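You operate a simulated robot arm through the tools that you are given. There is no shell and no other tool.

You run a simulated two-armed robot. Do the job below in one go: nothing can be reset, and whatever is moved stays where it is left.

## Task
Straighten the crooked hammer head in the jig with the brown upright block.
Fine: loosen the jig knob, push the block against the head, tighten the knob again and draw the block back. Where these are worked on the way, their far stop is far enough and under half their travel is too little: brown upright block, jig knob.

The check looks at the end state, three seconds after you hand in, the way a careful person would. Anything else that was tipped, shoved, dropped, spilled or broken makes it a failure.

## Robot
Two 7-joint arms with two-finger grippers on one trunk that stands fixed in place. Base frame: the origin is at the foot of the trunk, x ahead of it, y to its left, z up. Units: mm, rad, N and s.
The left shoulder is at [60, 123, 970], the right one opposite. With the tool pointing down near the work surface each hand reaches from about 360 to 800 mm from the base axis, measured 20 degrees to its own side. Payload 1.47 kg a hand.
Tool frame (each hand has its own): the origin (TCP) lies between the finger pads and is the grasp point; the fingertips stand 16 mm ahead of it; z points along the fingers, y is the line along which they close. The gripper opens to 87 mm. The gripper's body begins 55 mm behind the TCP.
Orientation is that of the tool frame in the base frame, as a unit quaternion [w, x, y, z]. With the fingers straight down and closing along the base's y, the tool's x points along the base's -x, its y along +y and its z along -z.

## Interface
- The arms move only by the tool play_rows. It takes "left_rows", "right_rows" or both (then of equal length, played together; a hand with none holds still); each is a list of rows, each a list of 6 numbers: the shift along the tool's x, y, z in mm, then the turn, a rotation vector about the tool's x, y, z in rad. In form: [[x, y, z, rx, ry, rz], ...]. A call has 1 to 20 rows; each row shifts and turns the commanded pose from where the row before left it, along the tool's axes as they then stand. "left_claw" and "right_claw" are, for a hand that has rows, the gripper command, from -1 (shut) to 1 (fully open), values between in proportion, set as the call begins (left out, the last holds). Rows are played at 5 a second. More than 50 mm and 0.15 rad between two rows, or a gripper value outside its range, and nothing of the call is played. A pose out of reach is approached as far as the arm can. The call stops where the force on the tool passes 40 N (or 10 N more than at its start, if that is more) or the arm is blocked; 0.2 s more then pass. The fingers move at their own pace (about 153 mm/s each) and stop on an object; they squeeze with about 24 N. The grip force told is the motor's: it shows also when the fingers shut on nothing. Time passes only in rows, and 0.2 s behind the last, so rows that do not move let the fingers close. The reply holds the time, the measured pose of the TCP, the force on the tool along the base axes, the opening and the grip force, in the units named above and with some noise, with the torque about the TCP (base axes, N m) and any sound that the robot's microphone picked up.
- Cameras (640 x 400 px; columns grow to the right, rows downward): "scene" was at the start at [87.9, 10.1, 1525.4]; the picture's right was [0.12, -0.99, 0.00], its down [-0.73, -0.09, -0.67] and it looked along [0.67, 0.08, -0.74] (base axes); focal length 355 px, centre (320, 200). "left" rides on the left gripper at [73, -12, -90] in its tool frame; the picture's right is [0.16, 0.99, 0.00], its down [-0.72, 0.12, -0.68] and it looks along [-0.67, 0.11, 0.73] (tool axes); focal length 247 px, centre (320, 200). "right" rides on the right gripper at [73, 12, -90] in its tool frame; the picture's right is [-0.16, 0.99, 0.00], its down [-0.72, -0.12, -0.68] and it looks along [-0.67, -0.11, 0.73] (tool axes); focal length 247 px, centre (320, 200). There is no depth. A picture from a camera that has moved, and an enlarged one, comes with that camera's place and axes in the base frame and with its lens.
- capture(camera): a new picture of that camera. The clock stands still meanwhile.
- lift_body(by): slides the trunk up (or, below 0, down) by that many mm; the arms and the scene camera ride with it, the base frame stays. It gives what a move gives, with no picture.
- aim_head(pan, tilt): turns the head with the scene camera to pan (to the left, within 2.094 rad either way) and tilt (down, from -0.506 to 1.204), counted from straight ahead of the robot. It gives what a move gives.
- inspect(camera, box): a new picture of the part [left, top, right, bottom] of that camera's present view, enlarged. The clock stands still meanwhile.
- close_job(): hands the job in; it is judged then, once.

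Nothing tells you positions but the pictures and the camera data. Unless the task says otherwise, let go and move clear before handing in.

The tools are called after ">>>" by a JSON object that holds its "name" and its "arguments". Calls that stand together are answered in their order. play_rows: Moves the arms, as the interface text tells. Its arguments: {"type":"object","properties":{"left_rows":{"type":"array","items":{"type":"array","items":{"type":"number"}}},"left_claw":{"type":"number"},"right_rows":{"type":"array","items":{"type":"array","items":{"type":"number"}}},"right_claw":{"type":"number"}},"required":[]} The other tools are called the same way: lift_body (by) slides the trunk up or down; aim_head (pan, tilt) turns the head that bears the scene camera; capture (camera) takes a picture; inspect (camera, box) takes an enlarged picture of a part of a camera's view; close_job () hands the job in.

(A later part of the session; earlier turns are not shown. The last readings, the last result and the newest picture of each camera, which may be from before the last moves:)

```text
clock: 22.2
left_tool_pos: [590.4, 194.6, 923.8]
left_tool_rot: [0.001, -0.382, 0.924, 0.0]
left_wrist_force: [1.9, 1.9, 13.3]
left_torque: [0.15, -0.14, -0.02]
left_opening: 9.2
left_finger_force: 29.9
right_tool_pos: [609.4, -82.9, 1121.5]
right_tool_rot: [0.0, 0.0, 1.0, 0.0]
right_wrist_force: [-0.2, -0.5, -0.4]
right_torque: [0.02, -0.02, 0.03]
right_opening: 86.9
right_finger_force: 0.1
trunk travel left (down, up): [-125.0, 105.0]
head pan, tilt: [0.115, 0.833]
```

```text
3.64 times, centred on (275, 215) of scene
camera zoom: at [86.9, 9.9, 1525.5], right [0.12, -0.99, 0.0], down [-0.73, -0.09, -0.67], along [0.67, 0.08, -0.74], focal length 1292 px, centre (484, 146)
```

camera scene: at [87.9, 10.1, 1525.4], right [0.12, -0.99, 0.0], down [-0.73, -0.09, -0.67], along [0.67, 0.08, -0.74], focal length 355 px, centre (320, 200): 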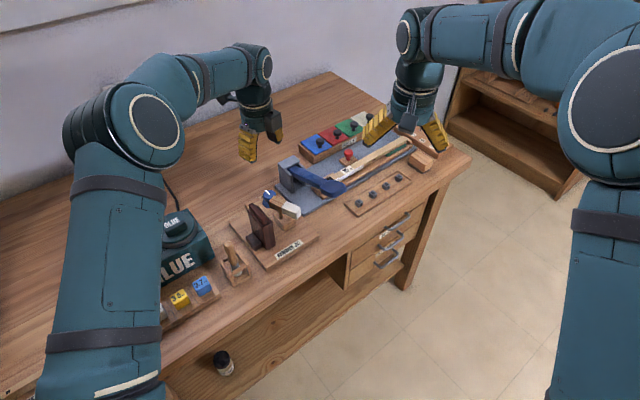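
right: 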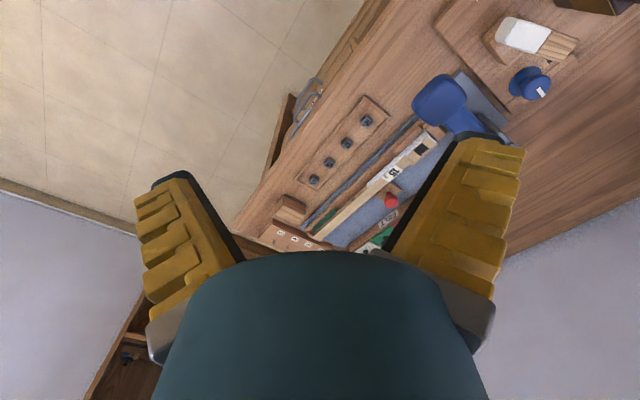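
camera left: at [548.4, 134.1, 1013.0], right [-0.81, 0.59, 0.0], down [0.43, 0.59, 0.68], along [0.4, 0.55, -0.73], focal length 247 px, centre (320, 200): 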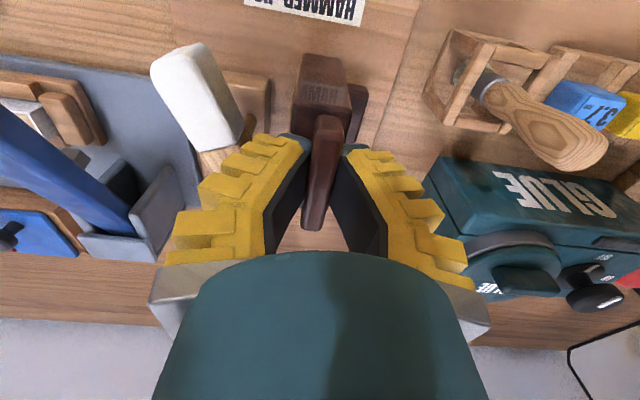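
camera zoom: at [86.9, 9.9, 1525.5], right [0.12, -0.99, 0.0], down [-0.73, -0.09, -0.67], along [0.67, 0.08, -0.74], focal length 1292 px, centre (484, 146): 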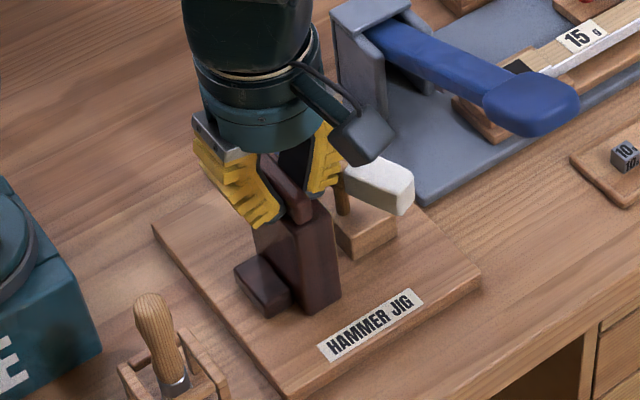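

The block slides freely along the jig. I'll keep pushing toward the head.

>>> {"name": "play_rows", "arguments": {"left_rows": [[0, -4, 0, 0, 0, 0], [0, -4, 0, 0, 0, 0], [0, -4, 0, 0, 0, 0], [0, -3, 0, 0, 0, 0]]}}

>>> {"name": "capture", "arguments": {"camera": "left"}}

>>> {"name": "inspect", "arguments": {"camera": "right", "box": [440, 0, 640, 120]}}

```text
clock: 23.2
left_tool_pos: [601.0, 183.4, 923.7]
left_tool_rot: [0.001, -0.384, 0.923, -0.001]
left_wrist_force: [5.2, 5.9, 14.6]
left_torque: [-0.02, 0.03, -0.03]
left_opening: 10.0
left_finger_force: 29.9
right_tool_pos: [609.4, -81.8, 1121.1]
right_tool_rot: [0.0, 0.0, 1.0, 0.0]
right_wrist_force: [0.3, -0.4, -0.8]
right_torque: [0.01, -0.02, -0.02]
right_opening: 87.1
right_finger_force: 0.1
trunk travel left (down, up): [-125.0, 105.0]
head pan, tilt: [0.115, 0.833]
```

```text
taken
camera left: at [559.0, 123.7, 1012.8], right [-0.81, 0.58, 0.0], down [0.43, 0.59, 0.68], along [0.4, 0.55, -0.73], focal length 247 px, centre (320, 200)
```

left: 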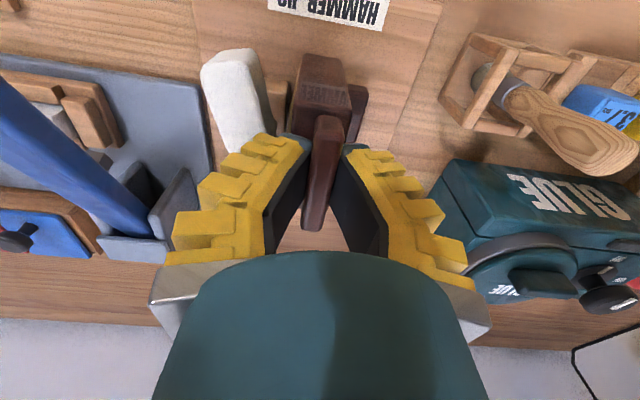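

```text
3.20 times, centred on (540, 60) of right
camera zoom: at [537.9, -70.0, 1209.5], right [0.16, 0.99, 0.0], down [0.72, -0.12, 0.68], along [0.67, -0.11, -0.73], focal length 790 px, centre (-384, 648)
```

zoom: 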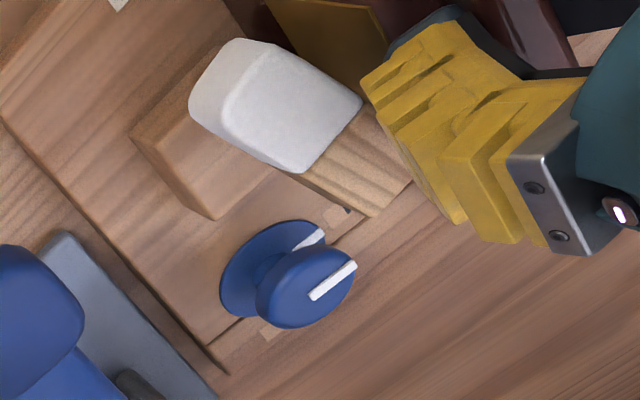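

The head is turning as the block presses it. I'll continue in small steps until the stop.

>>> {"name": "play_rows", "arguments": {"left_rows": [[0, -2, 0, 0, 0, 0], [0, -2, 0, 0, 0, 0], [0, -2, 0, 0, 0, 0]]}}

>>> {"name": "capture", "arguments": {"camera": "left"}}

>>> {"name": "inspect", "arguments": {"camera": "right", "box": [440, 0, 640, 120]}}

>>> {"name": "inspect", "arguments": {"camera": "scene", "box": [220, 160, 330, 270]}}

```text
clock: 24.0
left_tool_pos: [605.5, 179.7, 924.0]
left_tool_rot: [0.001, -0.384, 0.923, 0.001]
left_wrist_force: [2.4, 7.8, 12.9]
left_torque: [0.33, -0.23, -0.03]
left_opening: 8.6
left_finger_force: 29.8
right_tool_pos: [610.3, -80.0, 1120.3]
right_tool_rot: [0.001, 0.0, 1.0, -0.001]
right_wrist_force: [0.4, 0.0, 1.1]
right_torque: [0.02, 0.0, 0.02]
right_opening: 86.9
right_finger_force: 0.1
trunk travel left (down, up): [-125.0, 105.0]
head pan, tilt: [0.115, 0.833]
```

```text
taken
camera left: at [562.7, 120.0, 1013.2], right [-0.81, 0.59, 0.0], down [0.43, 0.59, 0.68], along [0.4, 0.55, -0.73], focal length 247 px, centre (320, 200)
```

left: 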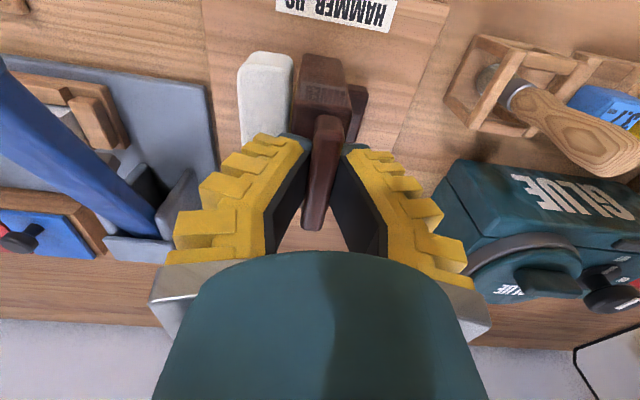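

```text
3.20 times, centred on (540, 60) of right
camera zoom: at [537.6, -69.7, 1209.7], right [0.16, 0.99, 0.0], down [0.72, -0.12, 0.68], along [0.67, -0.11, -0.73], focal length 790 px, centre (-384, 648)
```

zoom: 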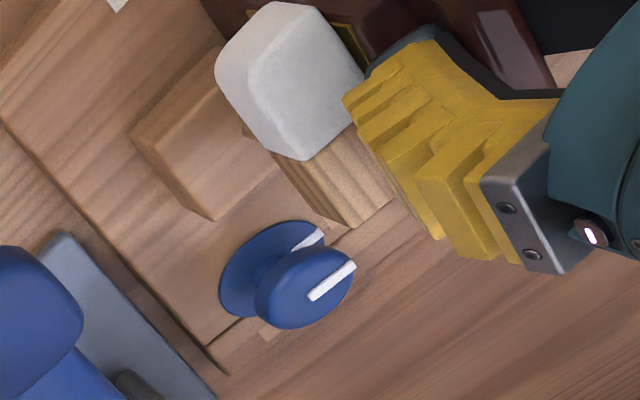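

```text
3.64 times, centred on (275, 215) of scene
camera zoom: at [86.9, 10.8, 1525.5], right [0.12, -0.99, 0.0], down [-0.73, -0.09, -0.67], along [0.67, 0.08, -0.74], focal length 1292 px, centre (484, 146)
```

zoom: 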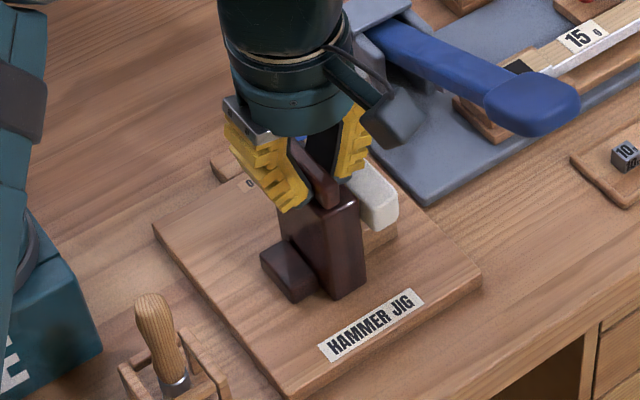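

The head is almost flush with the block's face. I'll push the last few millimetres to the stop.

>>> {"name": "play_rows", "arguments": {"left_rows": [[0, -1.5, 0, 0, 0, 0], [0, -1.5, 0, 0, 0, 0], [0, -1, 0, 0, 0, 0]]}}

>>> {"name": "inspect", "arguments": {"camera": "right", "box": [440, 0, 640, 120]}}

>>> {"name": "inspect", "arguments": {"camera": "left", "box": [200, 20, 380, 160]}}

```text
clock: 24.8
left_tool_pos: [605.8, 179.5, 925.0]
left_tool_rot: [-0.001, -0.384, 0.923, 0.001]
left_wrist_force: [-14.2, 22.7, 12.8]
left_torque: [0.14, 0.19, -0.07]
left_opening: 8.6
left_finger_force: 29.9
right_tool_pos: [609.3, -80.0, 1121.8]
right_tool_rot: [0.001, 0.001, 1.0, -0.001]
right_wrist_force: [-0.4, 0.4, 0.8]
right_torque: [0.01, 0.02, -0.02]
right_opening: 86.9
right_finger_force: 0.1
trunk travel left (down, up): [-125.0, 105.0]
head pan, tilt: [0.115, 0.833]
```

```text
3.20 times, centred on (540, 60) of right
camera zoom: at [536.2, -68.4, 1210.5], right [0.16, 0.99, 0.0], down [0.72, -0.11, 0.68], along [0.67, -0.11, -0.73], focal length 790 px, centre (-384, 648)
```

zoom: 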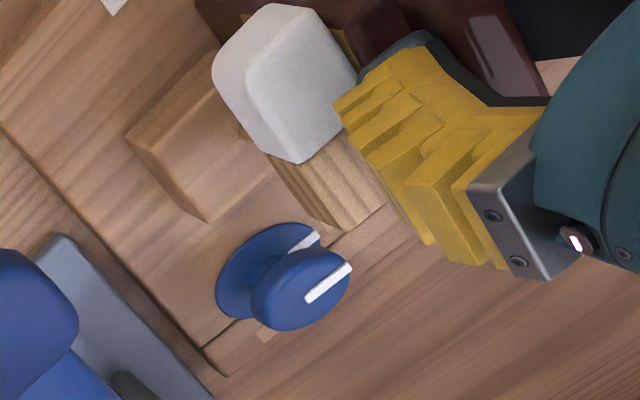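

```text
2.86 times, centred on (290, 90) of left
camera zoom: at [563.5, 119.5, 1013.3], right [-0.81, 0.58, 0.0], down [0.43, 0.59, 0.68], along [0.4, 0.55, -0.73], focal length 706 px, centre (406, 514)
```

zoom: 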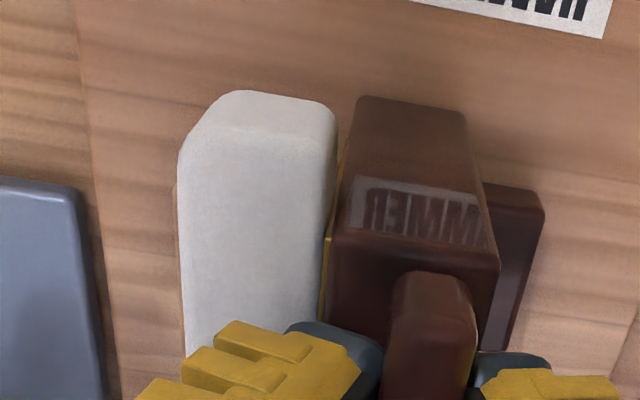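

The block is at its stop, with force rising and no more movement, and the head looks straight against its face. I'll ease the push, release the bar and rise.

>>> {"name": "play_rows", "arguments": {"left_rows": [[0, 1.2, 0, 0, 0, 0], [0, 1, 0, 0, 0, 0], [0, 0, 0, 0, 0, 0]]}}

>>> {"name": "play_rows", "arguments": {"left_rows": [[0, 0, 0, 0, 0, 0], [0, 0, 0, 0, 0, 0], [0, 0, 0, 0, 0, 0]], "left_claw": 0}}

>>> {"name": "play_rows", "arguments": {"left_rows": [[0, 0, -15, 0, 0, 0], [0, 0, -25, 0, 0, 0], [0, 0, -40, 0, 0, 0], [0, 0, -20, 0, 0, 0]]}}

>>> {"name": "capture", "arguments": {"camera": "left"}}

>>> {"name": "inspect", "arguments": {"camera": "scene", "box": [220, 160, 330, 270]}}

>>> {"name": "inspect", "arguments": {"camera": "right", "box": [440, 0, 640, 120]}}

```text
clock: 25.6
left_tool_pos: [605.9, 180.3, 923.4]
left_tool_rot: [0.001, -0.383, 0.924, -0.001]
left_wrist_force: [-13.8, 20.4, 9.8]
left_torque: [0.11, 0.2, -0.03]
left_opening: 7.4
left_finger_force: 29.9
right_tool_pos: [609.4, -79.4, 1122.4]
right_tool_rot: [0.001, 0.0, 1.0, -0.001]
right_wrist_force: [0.5, 0.3, 0.3]
right_torque: [0.0, -0.03, 0.02]
right_opening: 87.1
right_finger_force: 0.1
trunk travel left (down, up): [-125.0, 105.0]
head pan, tilt: [0.115, 0.833]
```

```text
clock: 26.4
left_tool_pos: [606.7, 178.1, 923.8]
left_tool_rot: [0.0, -0.383, 0.924, 0.0]
left_wrist_force: [0.2, -0.4, 0.6]
left_torque: [-0.03, 0.0, 0.02]
left_opening: 49.2
left_finger_force: 3.9
right_tool_pos: [610.3, -81.0, 1120.0]
right_tool_rot: [0.001, 0.0, 1.0, 0.001]
right_wrist_force: [0.3, 1.0, 0.8]
right_torque: [-0.03, 0.0, 0.0]
right_opening: 86.9
right_finger_force: 0.1
trunk travel left (down, up): [-125.0, 105.0]
head pan, tilt: [0.115, 0.833]
```

```text
clock: 27.4
left_tool_pos: [607.3, 180.1, 1023.4]
left_tool_rot: [0.0, -0.383, 0.924, 0.0]
left_wrist_force: [-0.4, 0.1, 0.2]
left_torque: [0.0, 0.01, 0.02]
left_opening: 49.0
left_finger_force: 4.1
right_tool_pos: [611.5, -81.4, 1121.0]
right_tool_rot: [0.001, 0.0, 1.0, 0.0]
right_wrist_force: [-1.3, -0.4, -0.2]
right_torque: [-0.02, -0.01, 0.01]
right_opening: 87.0
right_finger_force: 0.0
trunk travel left (down, up): [-125.0, 105.0]
head pan, tilt: [0.115, 0.833]
```

```text
taken
camera left: at [565.0, 119.0, 1113.2], right [-0.81, 0.59, 0.0], down [0.43, 0.59, 0.68], along [0.4, 0.55, -0.73], focal length 247 px, centre (320, 200)
```

left: 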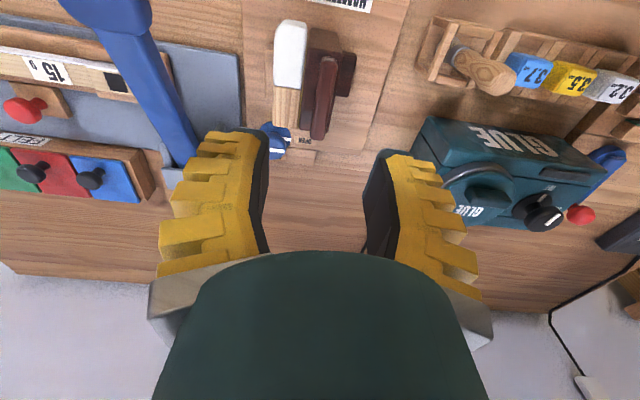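

```text
3.64 times, centred on (275, 215) of scene
camera zoom: at [87.9, 10.0, 1525.4], right [0.12, -0.99, 0.0], down [-0.73, -0.09, -0.67], along [0.67, 0.08, -0.74], focal length 1292 px, centre (484, 146)
```

zoom: 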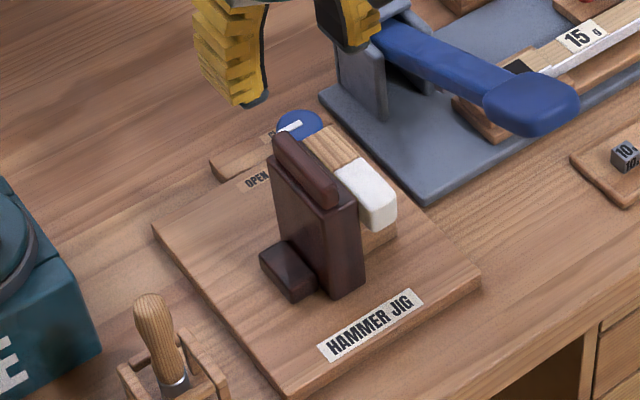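

```text
3.20 times, centred on (540, 60) of right
camera zoom: at [538.3, -70.3, 1209.3], right [0.16, 0.99, 0.0], down [0.72, -0.12, 0.68], along [0.67, -0.11, -0.73], focal length 790 px, centre (-384, 648)
```

zoom: 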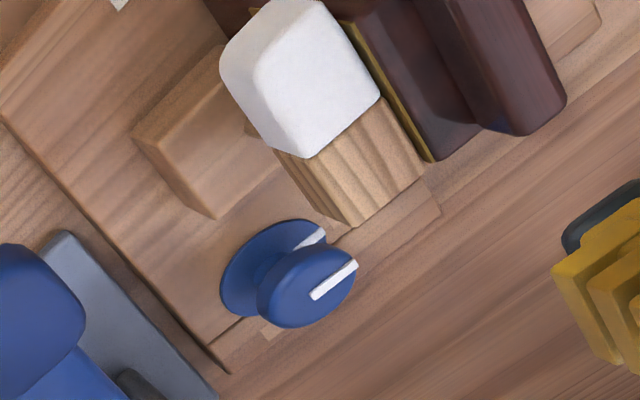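

The head is straight and the block stays against it. Next I return over the knob with the same hand turn I left it at, to tighten it.

>>> {"name": "play_rows", "arguments": {"left_rows": [[0, 0, 0, 0, 0, 0.1443], [0, 0, 0, 0, 0, 0.1443], [0, 0, 0, 0, 0, 0.1443], [0, 0, 0, 0, 0, 0.1443], [0, 0, 0, 0, 0, 0.1443], [0, 0, 0, 0, 0, 0.1443], [0, 0, 0, 0, 0, 0.1443], [0, 0, 0, 0, 0, 0.1443], [0, 0, 0, 0, 0, 0.1443], [-23.4, 26.8, 0, 0, 0, 0], [-23.4, 26.8, 0, 0, 0, 0], [-23.3, 26.7, 0, 0, 0, 0], [0, 0, 0, 0, 0, 0]], "left_claw": 0.2}}

>>> {"name": "capture", "arguments": {"camera": "left"}}

>>> {"name": "inspect", "arguments": {"camera": "left", "box": [200, 0, 440, 150]}}

```text
clock: 30.2
left_tool_pos: [706.9, 214.2, 1023.4]
left_tool_rot: [0.001, 0.254, 0.967, 0.001]
left_wrist_force: [-0.9, 0.9, 1.0]
left_torque: [0.01, 0.01, -0.02]
left_opening: 57.7
left_finger_force: 3.6
right_tool_pos: [610.0, -81.5, 1120.4]
right_tool_rot: [0.001, -0.001, 1.0, -0.001]
right_wrist_force: [-0.4, 0.1, 0.1]
right_torque: [0.01, -0.01, 0.0]
right_opening: 86.8
right_finger_force: 0.1
trunk travel left (down, up): [-125.0, 105.0]
head pan, tilt: [0.115, 0.833]
```

```text
taken
camera left: at [638.4, 239.4, 1112.9], right [0.35, 0.94, 0.0], down [0.69, -0.25, 0.68], along [0.64, -0.24, -0.73], focal length 247 px, centre (320, 200)
```

left: 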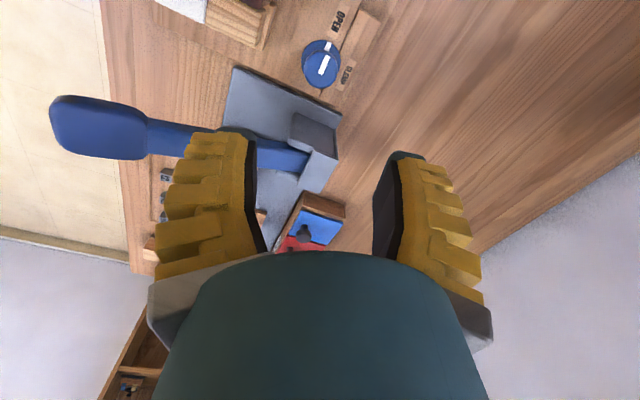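

```text
2.67 times, centred on (320, 75) of left
camera zoom: at [638.4, 239.4, 1112.9], right [0.35, 0.94, 0.0], down [0.69, -0.25, 0.68], along [0.64, -0.24, -0.73], focal length 659 px, centre (320, 533)
```

zoom: 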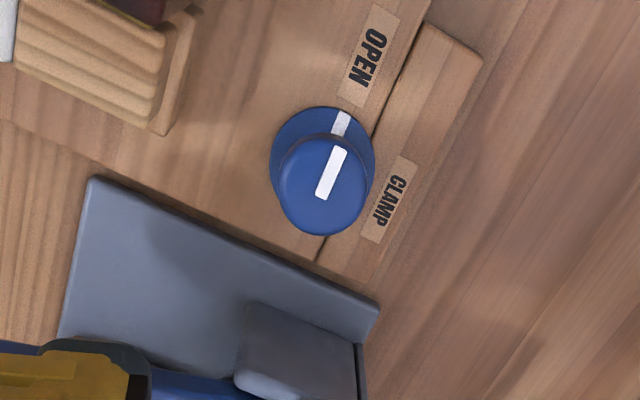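

The knob is where I left it, at OPEN. I'll descend to it and check that the camera side clears the block.

>>> {"name": "play_rows", "arguments": {"left_rows": [[0, 0, 40, 0, 0, 0], [0, 0, 40, 0, 0, 0], [0, 0, 35, 0, 0, 0], [0, 0, 20, 0, 0, 0], [0, 0, 0, 0, 0, 0]]}}

>>> {"name": "capture", "arguments": {"camera": "left"}}

>>> {"name": "inspect", "arguments": {"camera": "scene", "box": [220, 140, 330, 230]}}

>>> {"name": "inspect", "arguments": {"camera": "right", "box": [440, 0, 640, 120]}}

```text
clock: 31.4
left_tool_pos: [706.5, 213.1, 888.1]
left_tool_rot: [0.0, 0.254, 0.967, 0.001]
left_wrist_force: [0.0, 0.0, 1.1]
left_torque: [0.01, 0.01, 0.02]
left_opening: 57.1
left_finger_force: 3.7
right_tool_pos: [609.8, -81.3, 1120.3]
right_tool_rot: [0.001, 0.0, 1.0, 0.0]
right_wrist_force: [0.0, -0.3, -0.1]
right_torque: [0.0, -0.02, 0.01]
right_opening: 87.0
right_finger_force: 0.0
trunk travel left (down, up): [-125.0, 105.0]
head pan, tilt: [0.115, 0.833]
```

```text
taken
camera left: at [638.1, 238.7, 977.3], right [0.35, 0.94, 0.0], down [0.69, -0.25, 0.68], along [0.64, -0.24, -0.73], focal length 247 px, centre (320, 200)
```

left: 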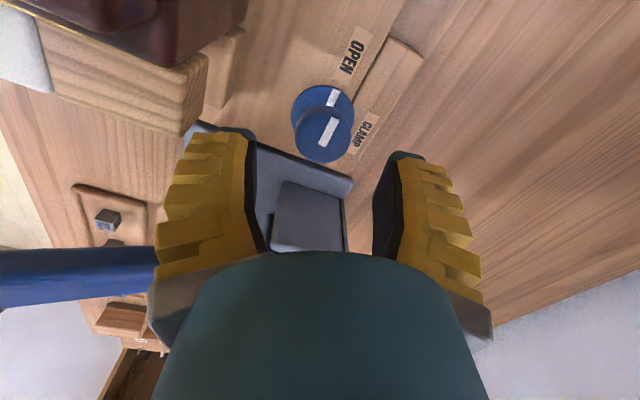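

```text
4.44 times, centred on (275, 185) of scene
camera zoom: at [87.7, 10.1, 1525.5], right [0.12, -0.99, 0.0], down [-0.73, -0.09, -0.67], along [0.67, 0.08, -0.74], focal length 1580 px, centre (520, 267)
```

zoom: 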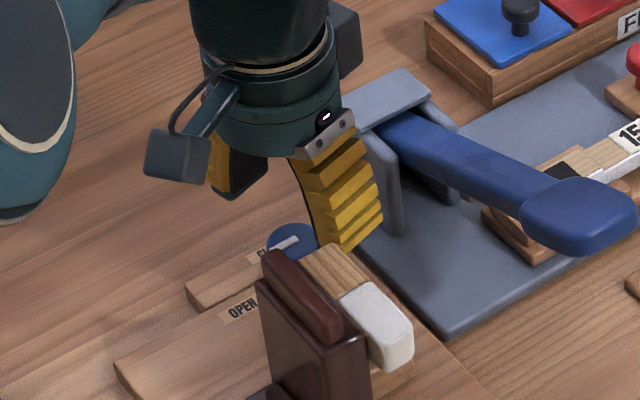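

```text
3.20 times, centred on (540, 60) of right
camera zoom: at [538.2, -70.3, 1209.4], right [0.16, 0.99, 0.0], down [0.72, -0.12, 0.68], along [0.67, -0.11, -0.73], focal length 790 px, centre (-384, 648)
```

zoom: 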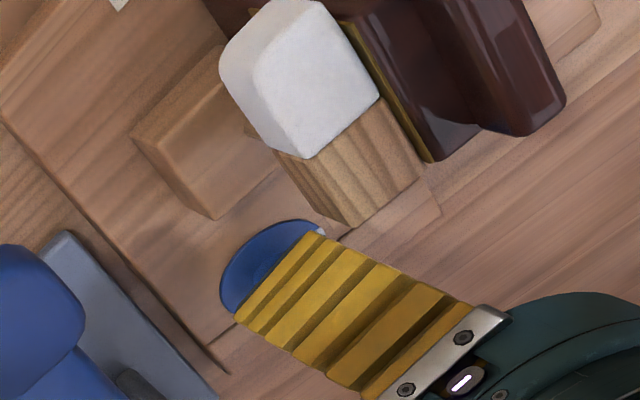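

Everything is clear. I'll descend to gripping height and close on the knob.

>>> {"name": "play_rows", "arguments": {"left_rows": [[0, 0, 20, 0, 0, 0], [0, 0, 15, 0, 0, 0], [0, 0, 13, 0, 0, 0], [0, 0, 0, 0, 0, 0]]}}

>>> {"name": "capture", "arguments": {"camera": "left"}}

>>> {"name": "inspect", "arguments": {"camera": "scene", "box": [220, 140, 330, 230]}}

```text
clock: 32.4
left_tool_pos: [708.1, 214.5, 842.0]
left_tool_rot: [0.001, 0.255, 0.967, 0.0]
left_wrist_force: [0.0, 0.2, 0.0]
left_torque: [-0.01, 0.03, 0.03]
left_opening: 57.3
left_finger_force: 3.9
right_tool_pos: [610.1, -80.4, 1120.7]
right_tool_rot: [0.001, -0.001, 1.0, -0.001]
right_wrist_force: [-0.5, 0.1, -0.5]
right_torque: [-0.01, -0.01, 0.02]
right_opening: 86.9
right_finger_force: 0.1
trunk travel left (down, up): [-125.0, 105.0]
head pan, tilt: [0.115, 0.833]
```

```text
taken
camera left: at [638.7, 239.8, 930.9], right [0.35, 0.94, 0.0], down [0.69, -0.25, 0.68], along [0.64, -0.24, -0.73], focal length 247 px, centre (320, 200)
```

left: 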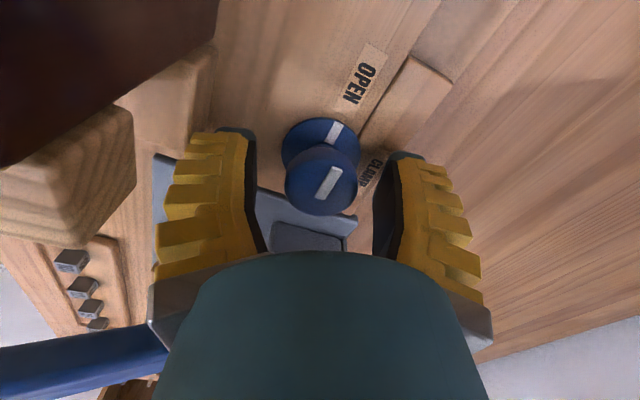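

```text
4.44 times, centred on (275, 185) of scene
camera zoom: at [87.6, 10.0, 1525.5], right [0.12, -0.99, 0.0], down [-0.73, -0.09, -0.67], along [0.67, 0.08, -0.74], focal length 1580 px, centre (520, 267)
```

zoom: 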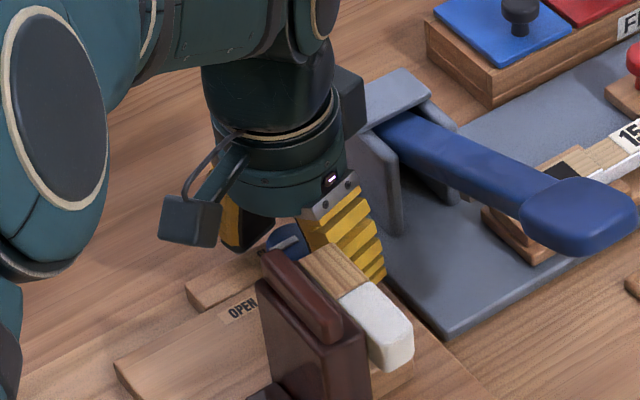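

The knob is centred. I'll grip it and then turn clockwise toward CLAMP.

>>> {"name": "play_rows", "arguments": {"left_rows": [[0, 0, 1.5, 0, 0, 0]]}}

>>> {"name": "play_rows", "arguments": {"left_rows": [[0, 0, 0, 0, 0, 0], [0, 0, 0, 0, 0, 0], [0, 0, 0, 0, 0, 0], [0, 0, 0, 0, 0, 0]], "left_claw": -1}}

>>> {"name": "play_rows", "arguments": {"left_rows": [[0, 0, 0, 0, 0, 0.1], [0, 0, 0, 0, 0, 0.1], [0, 0, 0, 0, 0, 0.1], [0, 0, 0, 0, 0, 0.1], [0, 0, 0, 0, 0, 0.1], [0, 0, 0, 0, 0, 0.1], [0, 0, 0, 0, 0, 0.1], [0, 0, 0, 0, 0, 0.1]]}}

>>> {"name": "capture", "arguments": {"camera": "left"}}

```text
clock: 32.8
left_tool_pos: [707.2, 214.6, 839.5]
left_tool_rot: [0.0, 0.253, 0.967, -0.001]
left_wrist_force: [0.3, 0.2, 0.3]
left_torque: [-0.02, -0.01, -0.02]
left_opening: 57.8
left_finger_force: 3.6
right_tool_pos: [610.7, -81.6, 1120.9]
right_tool_rot: [0.0, 0.0, 1.0, 0.0]
right_wrist_force: [-1.0, -0.4, -0.8]
right_torque: [0.01, 0.02, 0.01]
right_opening: 86.8
right_finger_force: 0.1
trunk travel left (down, up): [-125.0, 105.0]
head pan, tilt: [0.115, 0.833]
```

```text
clock: 33.8
left_tool_pos: [707.0, 214.5, 840.4]
left_tool_rot: [0.001, 0.253, 0.968, 0.001]
left_wrist_force: [2.0, 3.2, -0.2]
left_torque: [-0.05, -0.12, -0.06]
left_opening: 27.9
left_finger_force: 29.7
right_tool_pos: [611.4, -80.8, 1121.1]
right_tool_rot: [0.001, 0.0, 1.0, 0.0]
right_wrist_force: [0.1, 0.2, -0.7]
right_torque: [-0.02, 0.0, 0.02]
right_opening: 87.1
right_finger_force: 0.2
trunk travel left (down, up): [-125.0, 105.0]
head pan, tilt: [0.115, 0.833]
```

```text
clock: 35.6
left_tool_pos: [707.3, 214.7, 838.9]
left_tool_rot: [0.0, 0.611, 0.792, -0.001]
left_wrist_force: [-10.3, 9.9, 3.6]
left_torque: [-0.2, 0.05, 0.0]
left_opening: 27.6
left_finger_force: 29.8
right_tool_pos: [610.5, -80.4, 1122.1]
right_tool_rot: [0.0, 0.0, 1.0, -0.001]
right_wrist_force: [0.9, 0.0, 0.2]
right_torque: [0.01, 0.03, 0.01]
right_opening: 86.9
right_finger_force: 0.0
trunk travel left (down, up): [-125.0, 105.0]
head pan, tilt: [0.115, 0.833]
```

```text
taken
camera left: at [678.1, 281.7, 928.6], right [0.91, 0.4, 0.0], down [0.3, -0.67, 0.68], along [0.28, -0.62, -0.73], focal length 247 px, centre (320, 200)
```

left: 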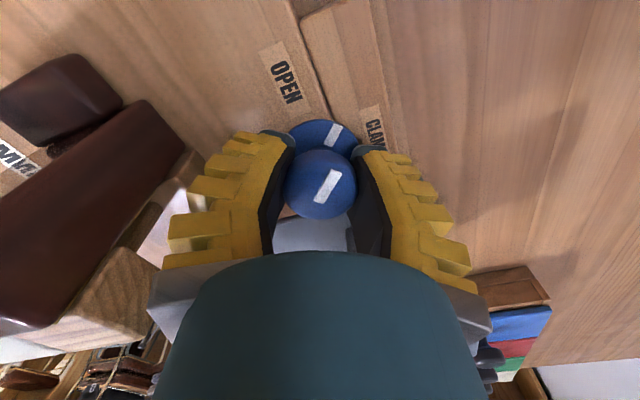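

The knob follows the hand, with some sideways load from a small offset. I'll ease that and continue to CLAMP.

>>> {"name": "play_rows", "arguments": {"left_rows": [[1.3, -0.8, 0, 0, 0, 0], [0, 0, 0, 0, 0, 0.1], [0, 0, 0, 0, 0, 0.1], [0, 0, 0, 0, 0, 0.1], [0, 0, 0, 0, 0, 0.1], [0, 0, 0, 0, 0, 0.1]]}}

>>> {"name": "capture", "arguments": {"camera": "left"}}

```text
clock: 37.0
left_tool_pos: [706.5, 214.1, 840.4]
left_tool_rot: [0.0, 0.788, 0.616, 0.0]
left_wrist_force: [-1.2, 6.4, -1.9]
left_torque: [-0.1, 0.0, 0.02]
left_opening: 27.8
left_finger_force: 30.0
right_tool_pos: [610.9, -80.5, 1120.4]
right_tool_rot: [-0.001, 0.0, 1.0, 0.001]
right_wrist_force: [-0.7, -0.4, 0.9]
right_torque: [0.03, 0.01, 0.02]
right_opening: 87.1
right_finger_force: 0.1
trunk travel left (down, up): [-125.0, 105.0]
head pan, tilt: [0.115, 0.833]
```

```text
taken
camera left: at [713.8, 287.8, 928.5], right [1.0, -0.08, 0.0], down [-0.06, -0.73, 0.68], along [-0.06, -0.68, -0.73], focal length 247 px, centre (320, 200)
```

left: 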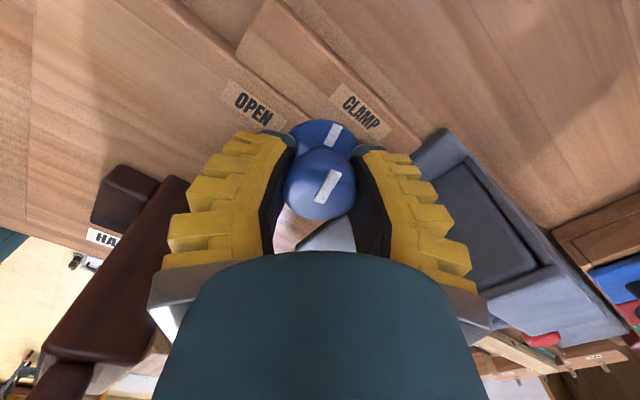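

About 75° is done. I'll turn the last bit until the torque shows the clamp stop.

>>> {"name": "play_rows", "arguments": {"left_rows": [[0.7, 0, 0, 0, 0, 0.08], [0, 0, 0, 0, 0, 0.08], [0, 0, 0, 0, 0, 0.06], [0, 0, 0, 0, 0, 0.06], [0, 0, 0, 0, 0, 0.03]]}}

>>> {"name": "capture", "arguments": {"camera": "left"}}

```text
clock: 38.2
left_tool_pos: [707.0, 214.8, 839.4]
left_tool_rot: [0.001, 0.873, 0.488, -0.001]
left_wrist_force: [0.1, -1.2, -1.3]
left_torque: [-0.2, 0.04, 0.25]
left_opening: 27.4
left_finger_force: 29.8
right_tool_pos: [610.4, -81.0, 1120.5]
right_tool_rot: [0.0, 0.0, 1.0, 0.0]
right_wrist_force: [-0.2, 0.7, -0.6]
right_torque: [0.0, 0.02, 0.0]
right_opening: 86.9
right_finger_force: 0.0
trunk travel left (down, up): [-125.0, 105.0]
head pan, tilt: [0.115, 0.833]
```

```text
taken
camera left: at [735.8, 282.8, 928.3], right [0.92, -0.38, 0.0], down [-0.28, -0.68, 0.68], along [-0.26, -0.63, -0.73], focal length 247 px, centre (320, 200)
```

left: 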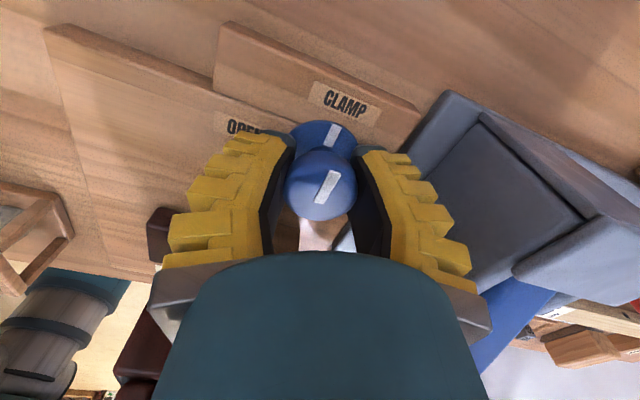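

The pointer is on CLAMP and the torque is rising. I'll add a slight extra turn for firmness, then release and rise.

>>> {"name": "play_rows", "arguments": {"left_rows": [[0, 0, 0, 0, 0, 0.03], [0, 0, 0, 0, 0, 0.02]]}}

>>> {"name": "play_rows", "arguments": {"left_rows": [[0, 0, 0, 0, 0, 0], [0, 0, 0, 0, 0, 0], [0, 0, 0, 0, 0, 0]], "left_claw": 0.2}}

>>> {"name": "play_rows", "arguments": {"left_rows": [[0, 0, -20, 0, 0, 0], [0, 0, -40, 0, 0, 0], [0, 0, -45, 0, 0, 0], [0, 0, -45, 0, 0, 0], [0, 0, -30, 0, 0, 0]]}}

>>> {"name": "capture", "arguments": {"camera": "left"}}

>>> {"name": "inspect", "arguments": {"camera": "left", "box": [200, 0, 440, 150]}}

>>> {"name": "inspect", "arguments": {"camera": "scene", "box": [220, 160, 330, 270]}}

```text
clock: 38.8
left_tool_pos: [707.7, 215.8, 838.1]
left_tool_rot: [0.0, 0.885, 0.465, 0.0]
left_wrist_force: [0.5, -1.4, -4.6]
left_torque: [-0.01, -0.01, 0.42]
left_opening: 27.6
left_finger_force: 30.6
right_tool_pos: [611.1, -81.3, 1120.9]
right_tool_rot: [0.0, 0.0, 1.0, 0.0]
right_wrist_force: [-0.9, 0.2, -0.7]
right_torque: [0.02, 0.03, 0.03]
right_opening: 87.1
right_finger_force: 0.1
trunk travel left (down, up): [-125.0, 105.0]
head pan, tilt: [0.115, 0.833]
```

```text
clock: 39.6
left_tool_pos: [707.0, 214.6, 838.5]
left_tool_rot: [-0.001, 0.885, 0.466, 0.0]
left_wrist_force: [0.5, -0.1, -0.5]
left_torque: [-0.01, -0.01, 0.0]
left_opening: 57.4
left_finger_force: 3.6
right_tool_pos: [611.4, -80.9, 1120.1]
right_tool_rot: [-0.001, 0.0, 1.0, 0.0]
right_wrist_force: [0.2, -1.0, 0.7]
right_torque: [0.01, 0.0, -0.01]
right_opening: 86.9
right_finger_force: 0.0
trunk travel left (down, up): [-125.0, 105.0]
head pan, tilt: [0.115, 0.833]
```

```text
clock: 40.8
left_tool_pos: [707.3, 215.0, 1022.4]
left_tool_rot: [0.0, 0.885, 0.466, 0.0]
left_wrist_force: [0.4, -0.2, -1.0]
left_torque: [-0.02, 0.01, 0.01]
left_opening: 57.5
left_finger_force: 3.3
right_tool_pos: [610.8, -80.7, 1120.4]
right_tool_rot: [0.0, 0.0, 1.0, 0.0]
right_wrist_force: [0.6, 0.9, -0.6]
right_torque: [0.0, 0.0, -0.01]
right_opening: 86.8
right_finger_force: 0.0
trunk travel left (down, up): [-125.0, 105.0]
head pan, tilt: [0.115, 0.833]
```

```text
taken
camera left: at [739.9, 281.3, 1111.7], right [0.9, -0.43, 0.0], down [-0.32, -0.66, 0.68], along [-0.29, -0.61, -0.73], focal length 247 px, centre (320, 200)
```

left: 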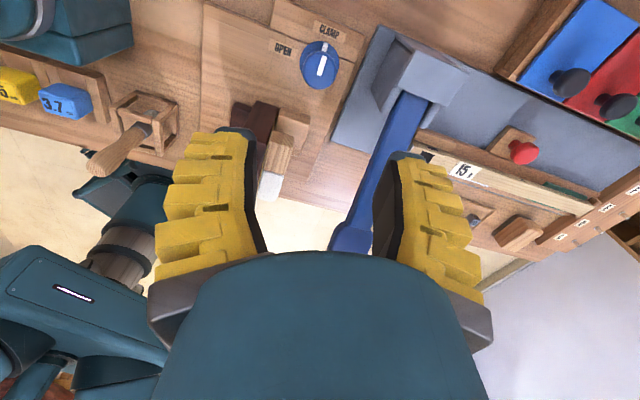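

```text
2.67 times, centred on (320, 75) of left
camera zoom: at [739.9, 281.3, 1111.7], right [0.9, -0.43, 0.0], down [-0.32, -0.66, 0.68], along [-0.29, -0.61, -0.73], focal length 659 px, centre (320, 533)
```

zoom: 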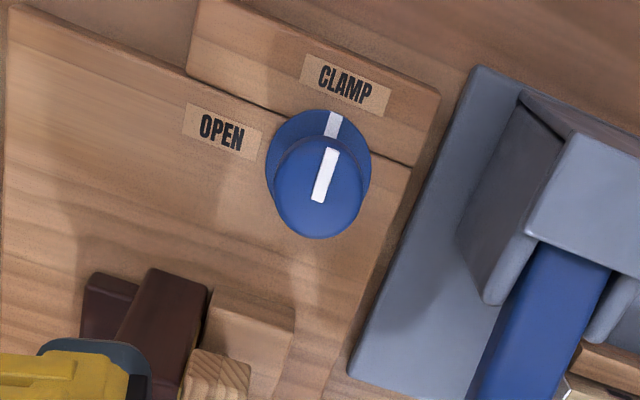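

```text
3.64 times, centred on (275, 215) of scene
camera zoom: at [87.6, 9.9, 1525.5], right [0.12, -0.99, 0.0], down [-0.73, -0.09, -0.67], along [0.67, 0.08, -0.74], focal length 1292 px, centre (484, 146)
```

zoom: 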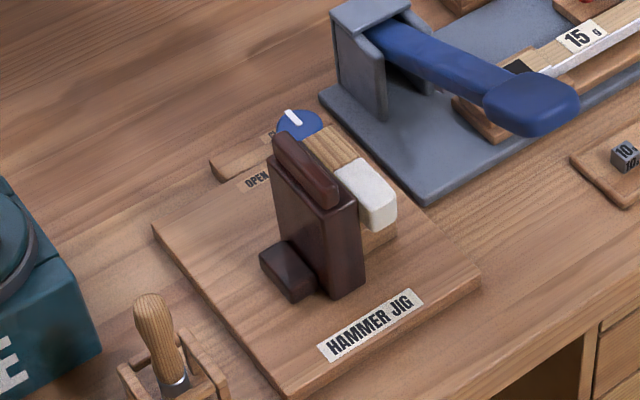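

The knob is back at CLAMP. Now I return over the block's bar to draw it back.

>>> {"name": "play_rows", "arguments": {"left_rows": [[0, 0, 0, 0, 0, 0.09], [0, 0, 0, 0, 0, 0.09], [-32.2, -15.7, 0, 0, 0, 0], [-32.2, -15.7, 0, 0, 0, 0], [-32.3, -15.6, 0, 0, 0, 0], [0, 0, 0, 0, 0, 0]], "left_claw": 0}}

>>> {"name": "capture", "arguments": {"camera": "left"}}

>>> {"name": "inspect", "arguments": {"camera": "left", "box": [220, 0, 420, 150]}}

```text
clock: 42.2
left_tool_pos: [605.9, 181.6, 1018.9]
left_tool_rot: [0.0, 0.923, 0.384, 0.0]
left_wrist_force: [0.2, 0.9, -0.2]
left_torque: [-0.02, 0.0, 0.02]
left_opening: 49.1
left_finger_force: 3.9
right_tool_pos: [611.2, -80.5, 1118.8]
right_tool_rot: [0.0, 0.0, 1.0, 0.0]
right_wrist_force: [0.7, -0.9, -0.5]
right_torque: [0.01, 0.03, 0.01]
right_opening: 87.1
right_finger_force: 0.0
trunk travel left (down, up): [-125.0, 105.0]
head pan, tilt: [0.115, 0.833]
```

```text
taken
camera left: at [649.6, 240.4, 1107.5], right [0.81, -0.58, 0.0], down [-0.43, -0.6, 0.68], along [-0.4, -0.55, -0.73], focal length 247 px, centre (320, 200)
```

left: 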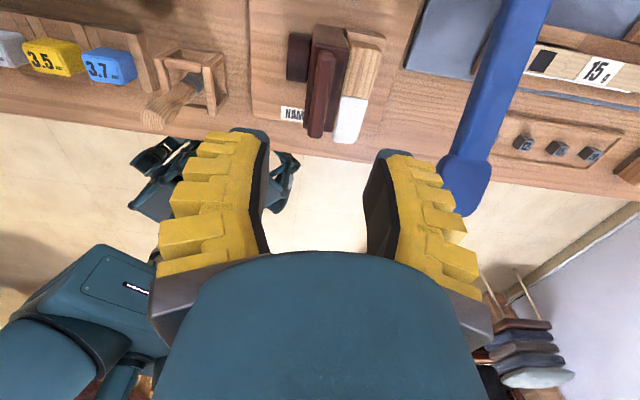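

```text
2.67 times, centred on (320, 75) of left
camera zoom: at [649.6, 240.4, 1107.5], right [0.81, -0.58, 0.0], down [-0.43, -0.6, 0.68], along [-0.4, -0.55, -0.73], focal length 659 px, centre (320, 533)
```

zoom: 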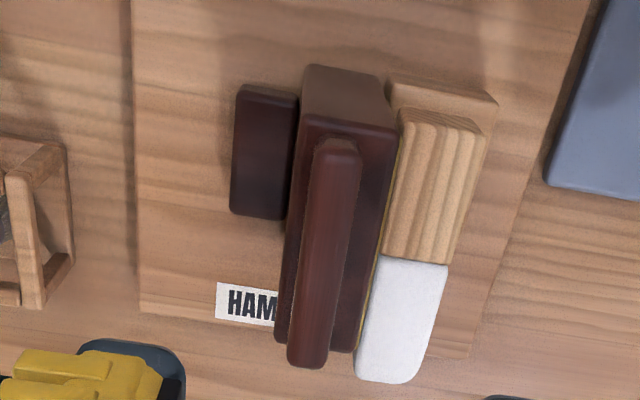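

The bar is centred under the hand, near (607, 181). I'll descend and grip it.

>>> {"name": "play_rows", "arguments": {"left_rows": [[0, 0, 30, 0, 0, 0], [0, 0, 30, 0, 0, 0], [0, 0, 25, 0, 0, 0], [0, 0, 8, 0, 0, 0], [0, 0, 3, 0, 0, 0], [0, 0, 0, 0, 0, 0]]}}

>>> {"name": "capture", "arguments": {"camera": "left"}}

>>> {"name": "inspect", "arguments": {"camera": "scene", "box": [220, 160, 330, 270]}}

```text
clock: 43.6
left_tool_pos: [604.8, 179.2, 923.0]
left_tool_rot: [-0.001, 0.923, 0.384, 0.001]
left_wrist_force: [0.2, -0.5, -1.0]
left_torque: [0.01, 0.01, 0.04]
left_opening: 49.3
left_finger_force: 4.0
right_tool_pos: [611.5, -80.1, 1121.4]
right_tool_rot: [0.001, 0.001, 1.0, 0.0]
right_wrist_force: [-1.0, -0.1, 0.4]
right_torque: [-0.03, -0.03, 0.0]
right_opening: 86.8
right_finger_force: 0.1
trunk travel left (down, up): [-125.0, 105.0]
head pan, tilt: [0.115, 0.833]
```

```text
taken
camera left: at [648.5, 239.4, 1012.9], right [0.81, -0.58, 0.0], down [-0.43, -0.6, 0.68], along [-0.4, -0.55, -0.73], focal length 247 px, centre (320, 200)
```

left: 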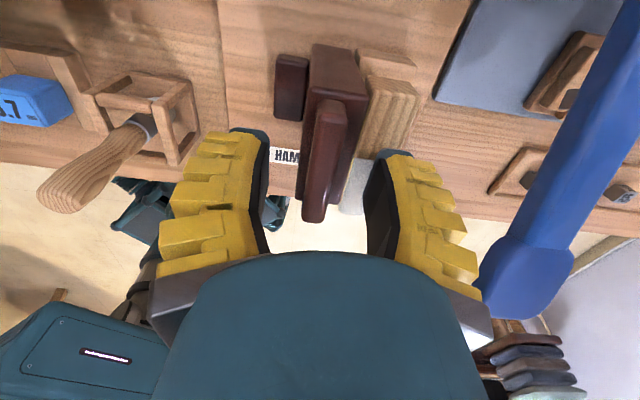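

```text
3.64 times, centred on (275, 215) of scene
camera zoom: at [87.7, 10.0, 1525.5], right [0.12, -0.99, 0.0], down [-0.73, -0.09, -0.67], along [0.67, 0.08, -0.74], focal length 1292 px, centre (484, 146)
```

zoom: 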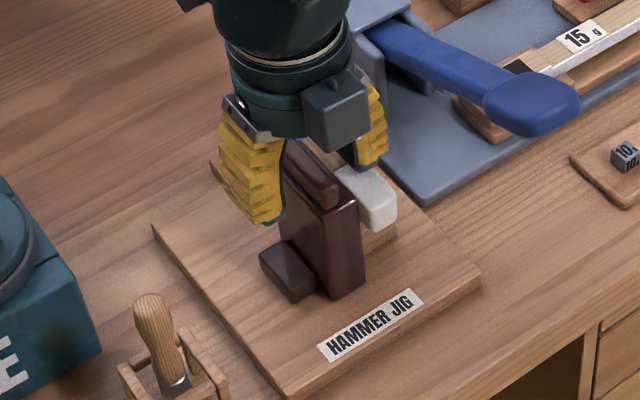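

The fingers straddle the bar well above the head. I'll close and draw the block back.

>>> {"name": "play_rows", "arguments": {"left_rows": [[0, 0, 0, 0, 0, 0], [0, 0, 0, 0, 0, 0], [0, 0, 0, 0, 0, 0], [0, 0, 0, 0, 0, 0]], "left_claw": -1}}

>>> {"name": "play_rows", "arguments": {"left_rows": [[0, -2, 0, 0, 0, 0], [0, -3, 0, 0, 0, 0], [0, -4, 0, 0, 0, 0], [0, -4, 0, 0, 0, 0]]}}

>>> {"name": "capture", "arguments": {"camera": "left"}}

>>> {"name": "inspect", "arguments": {"camera": "scene", "box": [220, 160, 330, 270]}}

```text
clock: 44.6
left_tool_pos: [604.9, 180.4, 924.4]
left_tool_rot: [0.0, 0.923, 0.384, 0.001]
left_wrist_force: [-0.8, 2.3, 10.4]
left_torque: [0.09, -0.11, -0.08]
left_opening: 7.0
left_finger_force: 30.6
right_tool_pos: [610.3, -82.0, 1121.5]
right_tool_rot: [0.0, 0.0, 1.0, 0.0]
right_wrist_force: [0.1, -0.4, 0.3]
right_torque: [0.01, 0.03, 0.03]
right_opening: 87.0
right_finger_force: 0.2
trunk travel left (down, up): [-125.0, 105.0]
head pan, tilt: [0.115, 0.833]
```

```text
clock: 45.6
left_tool_pos: [597.1, 188.2, 924.3]
left_tool_rot: [0.0, 0.923, 0.384, 0.001]
left_wrist_force: [3.4, 2.7, 13.7]
left_torque: [0.0, 0.01, -0.06]
left_opening: 9.6
left_finger_force: 29.6
right_tool_pos: [609.7, -81.6, 1121.7]
right_tool_rot: [0.0, -0.001, 1.0, 0.0]
right_wrist_force: [0.4, -0.4, 0.0]
right_torque: [-0.02, 0.0, 0.01]
right_opening: 86.8
right_finger_force: 0.1
trunk travel left (down, up): [-125.0, 105.0]
head pan, tilt: [0.115, 0.833]
```

```text
taken
camera left: at [639.7, 248.3, 1013.0], right [0.81, -0.58, 0.0], down [-0.43, -0.6, 0.68], along [-0.4, -0.55, -0.73], focal length 247 px, centre (320, 200)
```

left: 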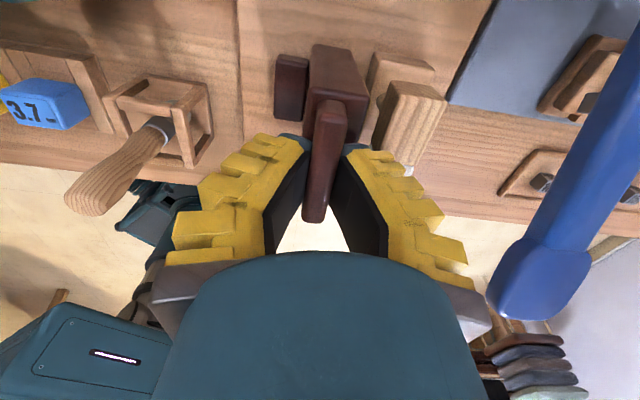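

```text
3.64 times, centred on (275, 215) of scene
camera zoom: at [87.0, 10.0, 1525.5], right [0.12, -0.99, 0.0], down [-0.73, -0.09, -0.67], along [0.67, 0.08, -0.74], focal length 1292 px, centre (484, 146)
```

zoom: 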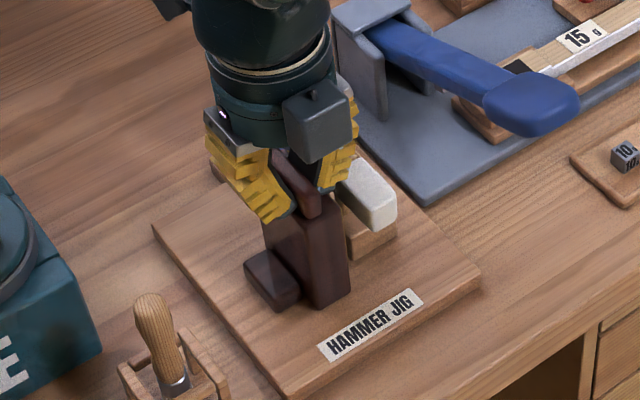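

The block draws back and the head stays straight. I'll continue to its back stop.

>>> {"name": "play_rows", "arguments": {"left_rows": [[0, -4, 0, 0, 0, 0], [0, -4, 0, 0, 0, 0], [0, -4, 0, 0, 0, 0], [0, -4, 0, 0, 0, 0], [0, -3, 0, 0, 0, 0], [0, -2, 0, 0, 0, 0]]}}

>>> {"name": "play_rows", "arguments": {"left_rows": [[0, -1.5, 0, 0, 0, 0], [0, -1.5, 0, 0, 0, 0], [0, -1.5, 0, 0, 0, 0]]}}

>>> {"name": "inspect", "arguments": {"camera": "scene", "box": [220, 160, 330, 270]}}

```text
clock: 47.0
left_tool_pos: [581.5, 202.8, 923.0]
left_tool_rot: [0.0, 0.923, 0.384, 0.001]
left_wrist_force: [4.5, 4.2, 13.5]
left_torque: [0.05, -0.04, -0.05]
left_opening: 9.3
left_finger_force: 29.6
right_tool_pos: [609.6, -82.8, 1120.6]
right_tool_rot: [0.001, 0.0, 1.0, 0.0]
right_wrist_force: [0.1, -0.6, -0.7]
right_torque: [0.02, 0.01, 0.01]
right_opening: 87.2
right_finger_force: 0.1
trunk travel left (down, up): [-125.0, 105.0]
head pan, tilt: [0.115, 0.833]
```

```text
clock: 47.8
left_tool_pos: [580.4, 204.9, 925.2]
left_tool_rot: [0.002, 0.923, 0.384, 0.002]
left_wrist_force: [18.7, -5.0, 13.2]
left_torque: [-0.16, -0.06, -0.04]
left_opening: 9.4
left_finger_force: 30.5
right_tool_pos: [611.6, -81.9, 1120.2]
right_tool_rot: [0.0, 0.0, 1.0, 0.0]
right_wrist_force: [0.5, -0.5, 0.5]
right_torque: [-0.02, -0.02, -0.01]
right_opening: 87.1
right_finger_force: 0.2
trunk travel left (down, up): [-125.0, 105.0]
head pan, tilt: [0.115, 0.833]
```

```text
3.64 times, centred on (275, 215) of scene
camera zoom: at [88.8, 9.0, 1525.4], right [0.12, -0.99, 0.0], down [-0.73, -0.09, -0.67], along [0.67, 0.08, -0.74], focal length 1292 px, centre (484, 146)
```

zoom: 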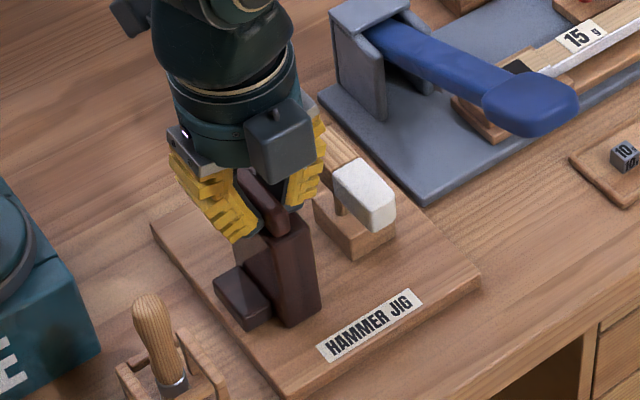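

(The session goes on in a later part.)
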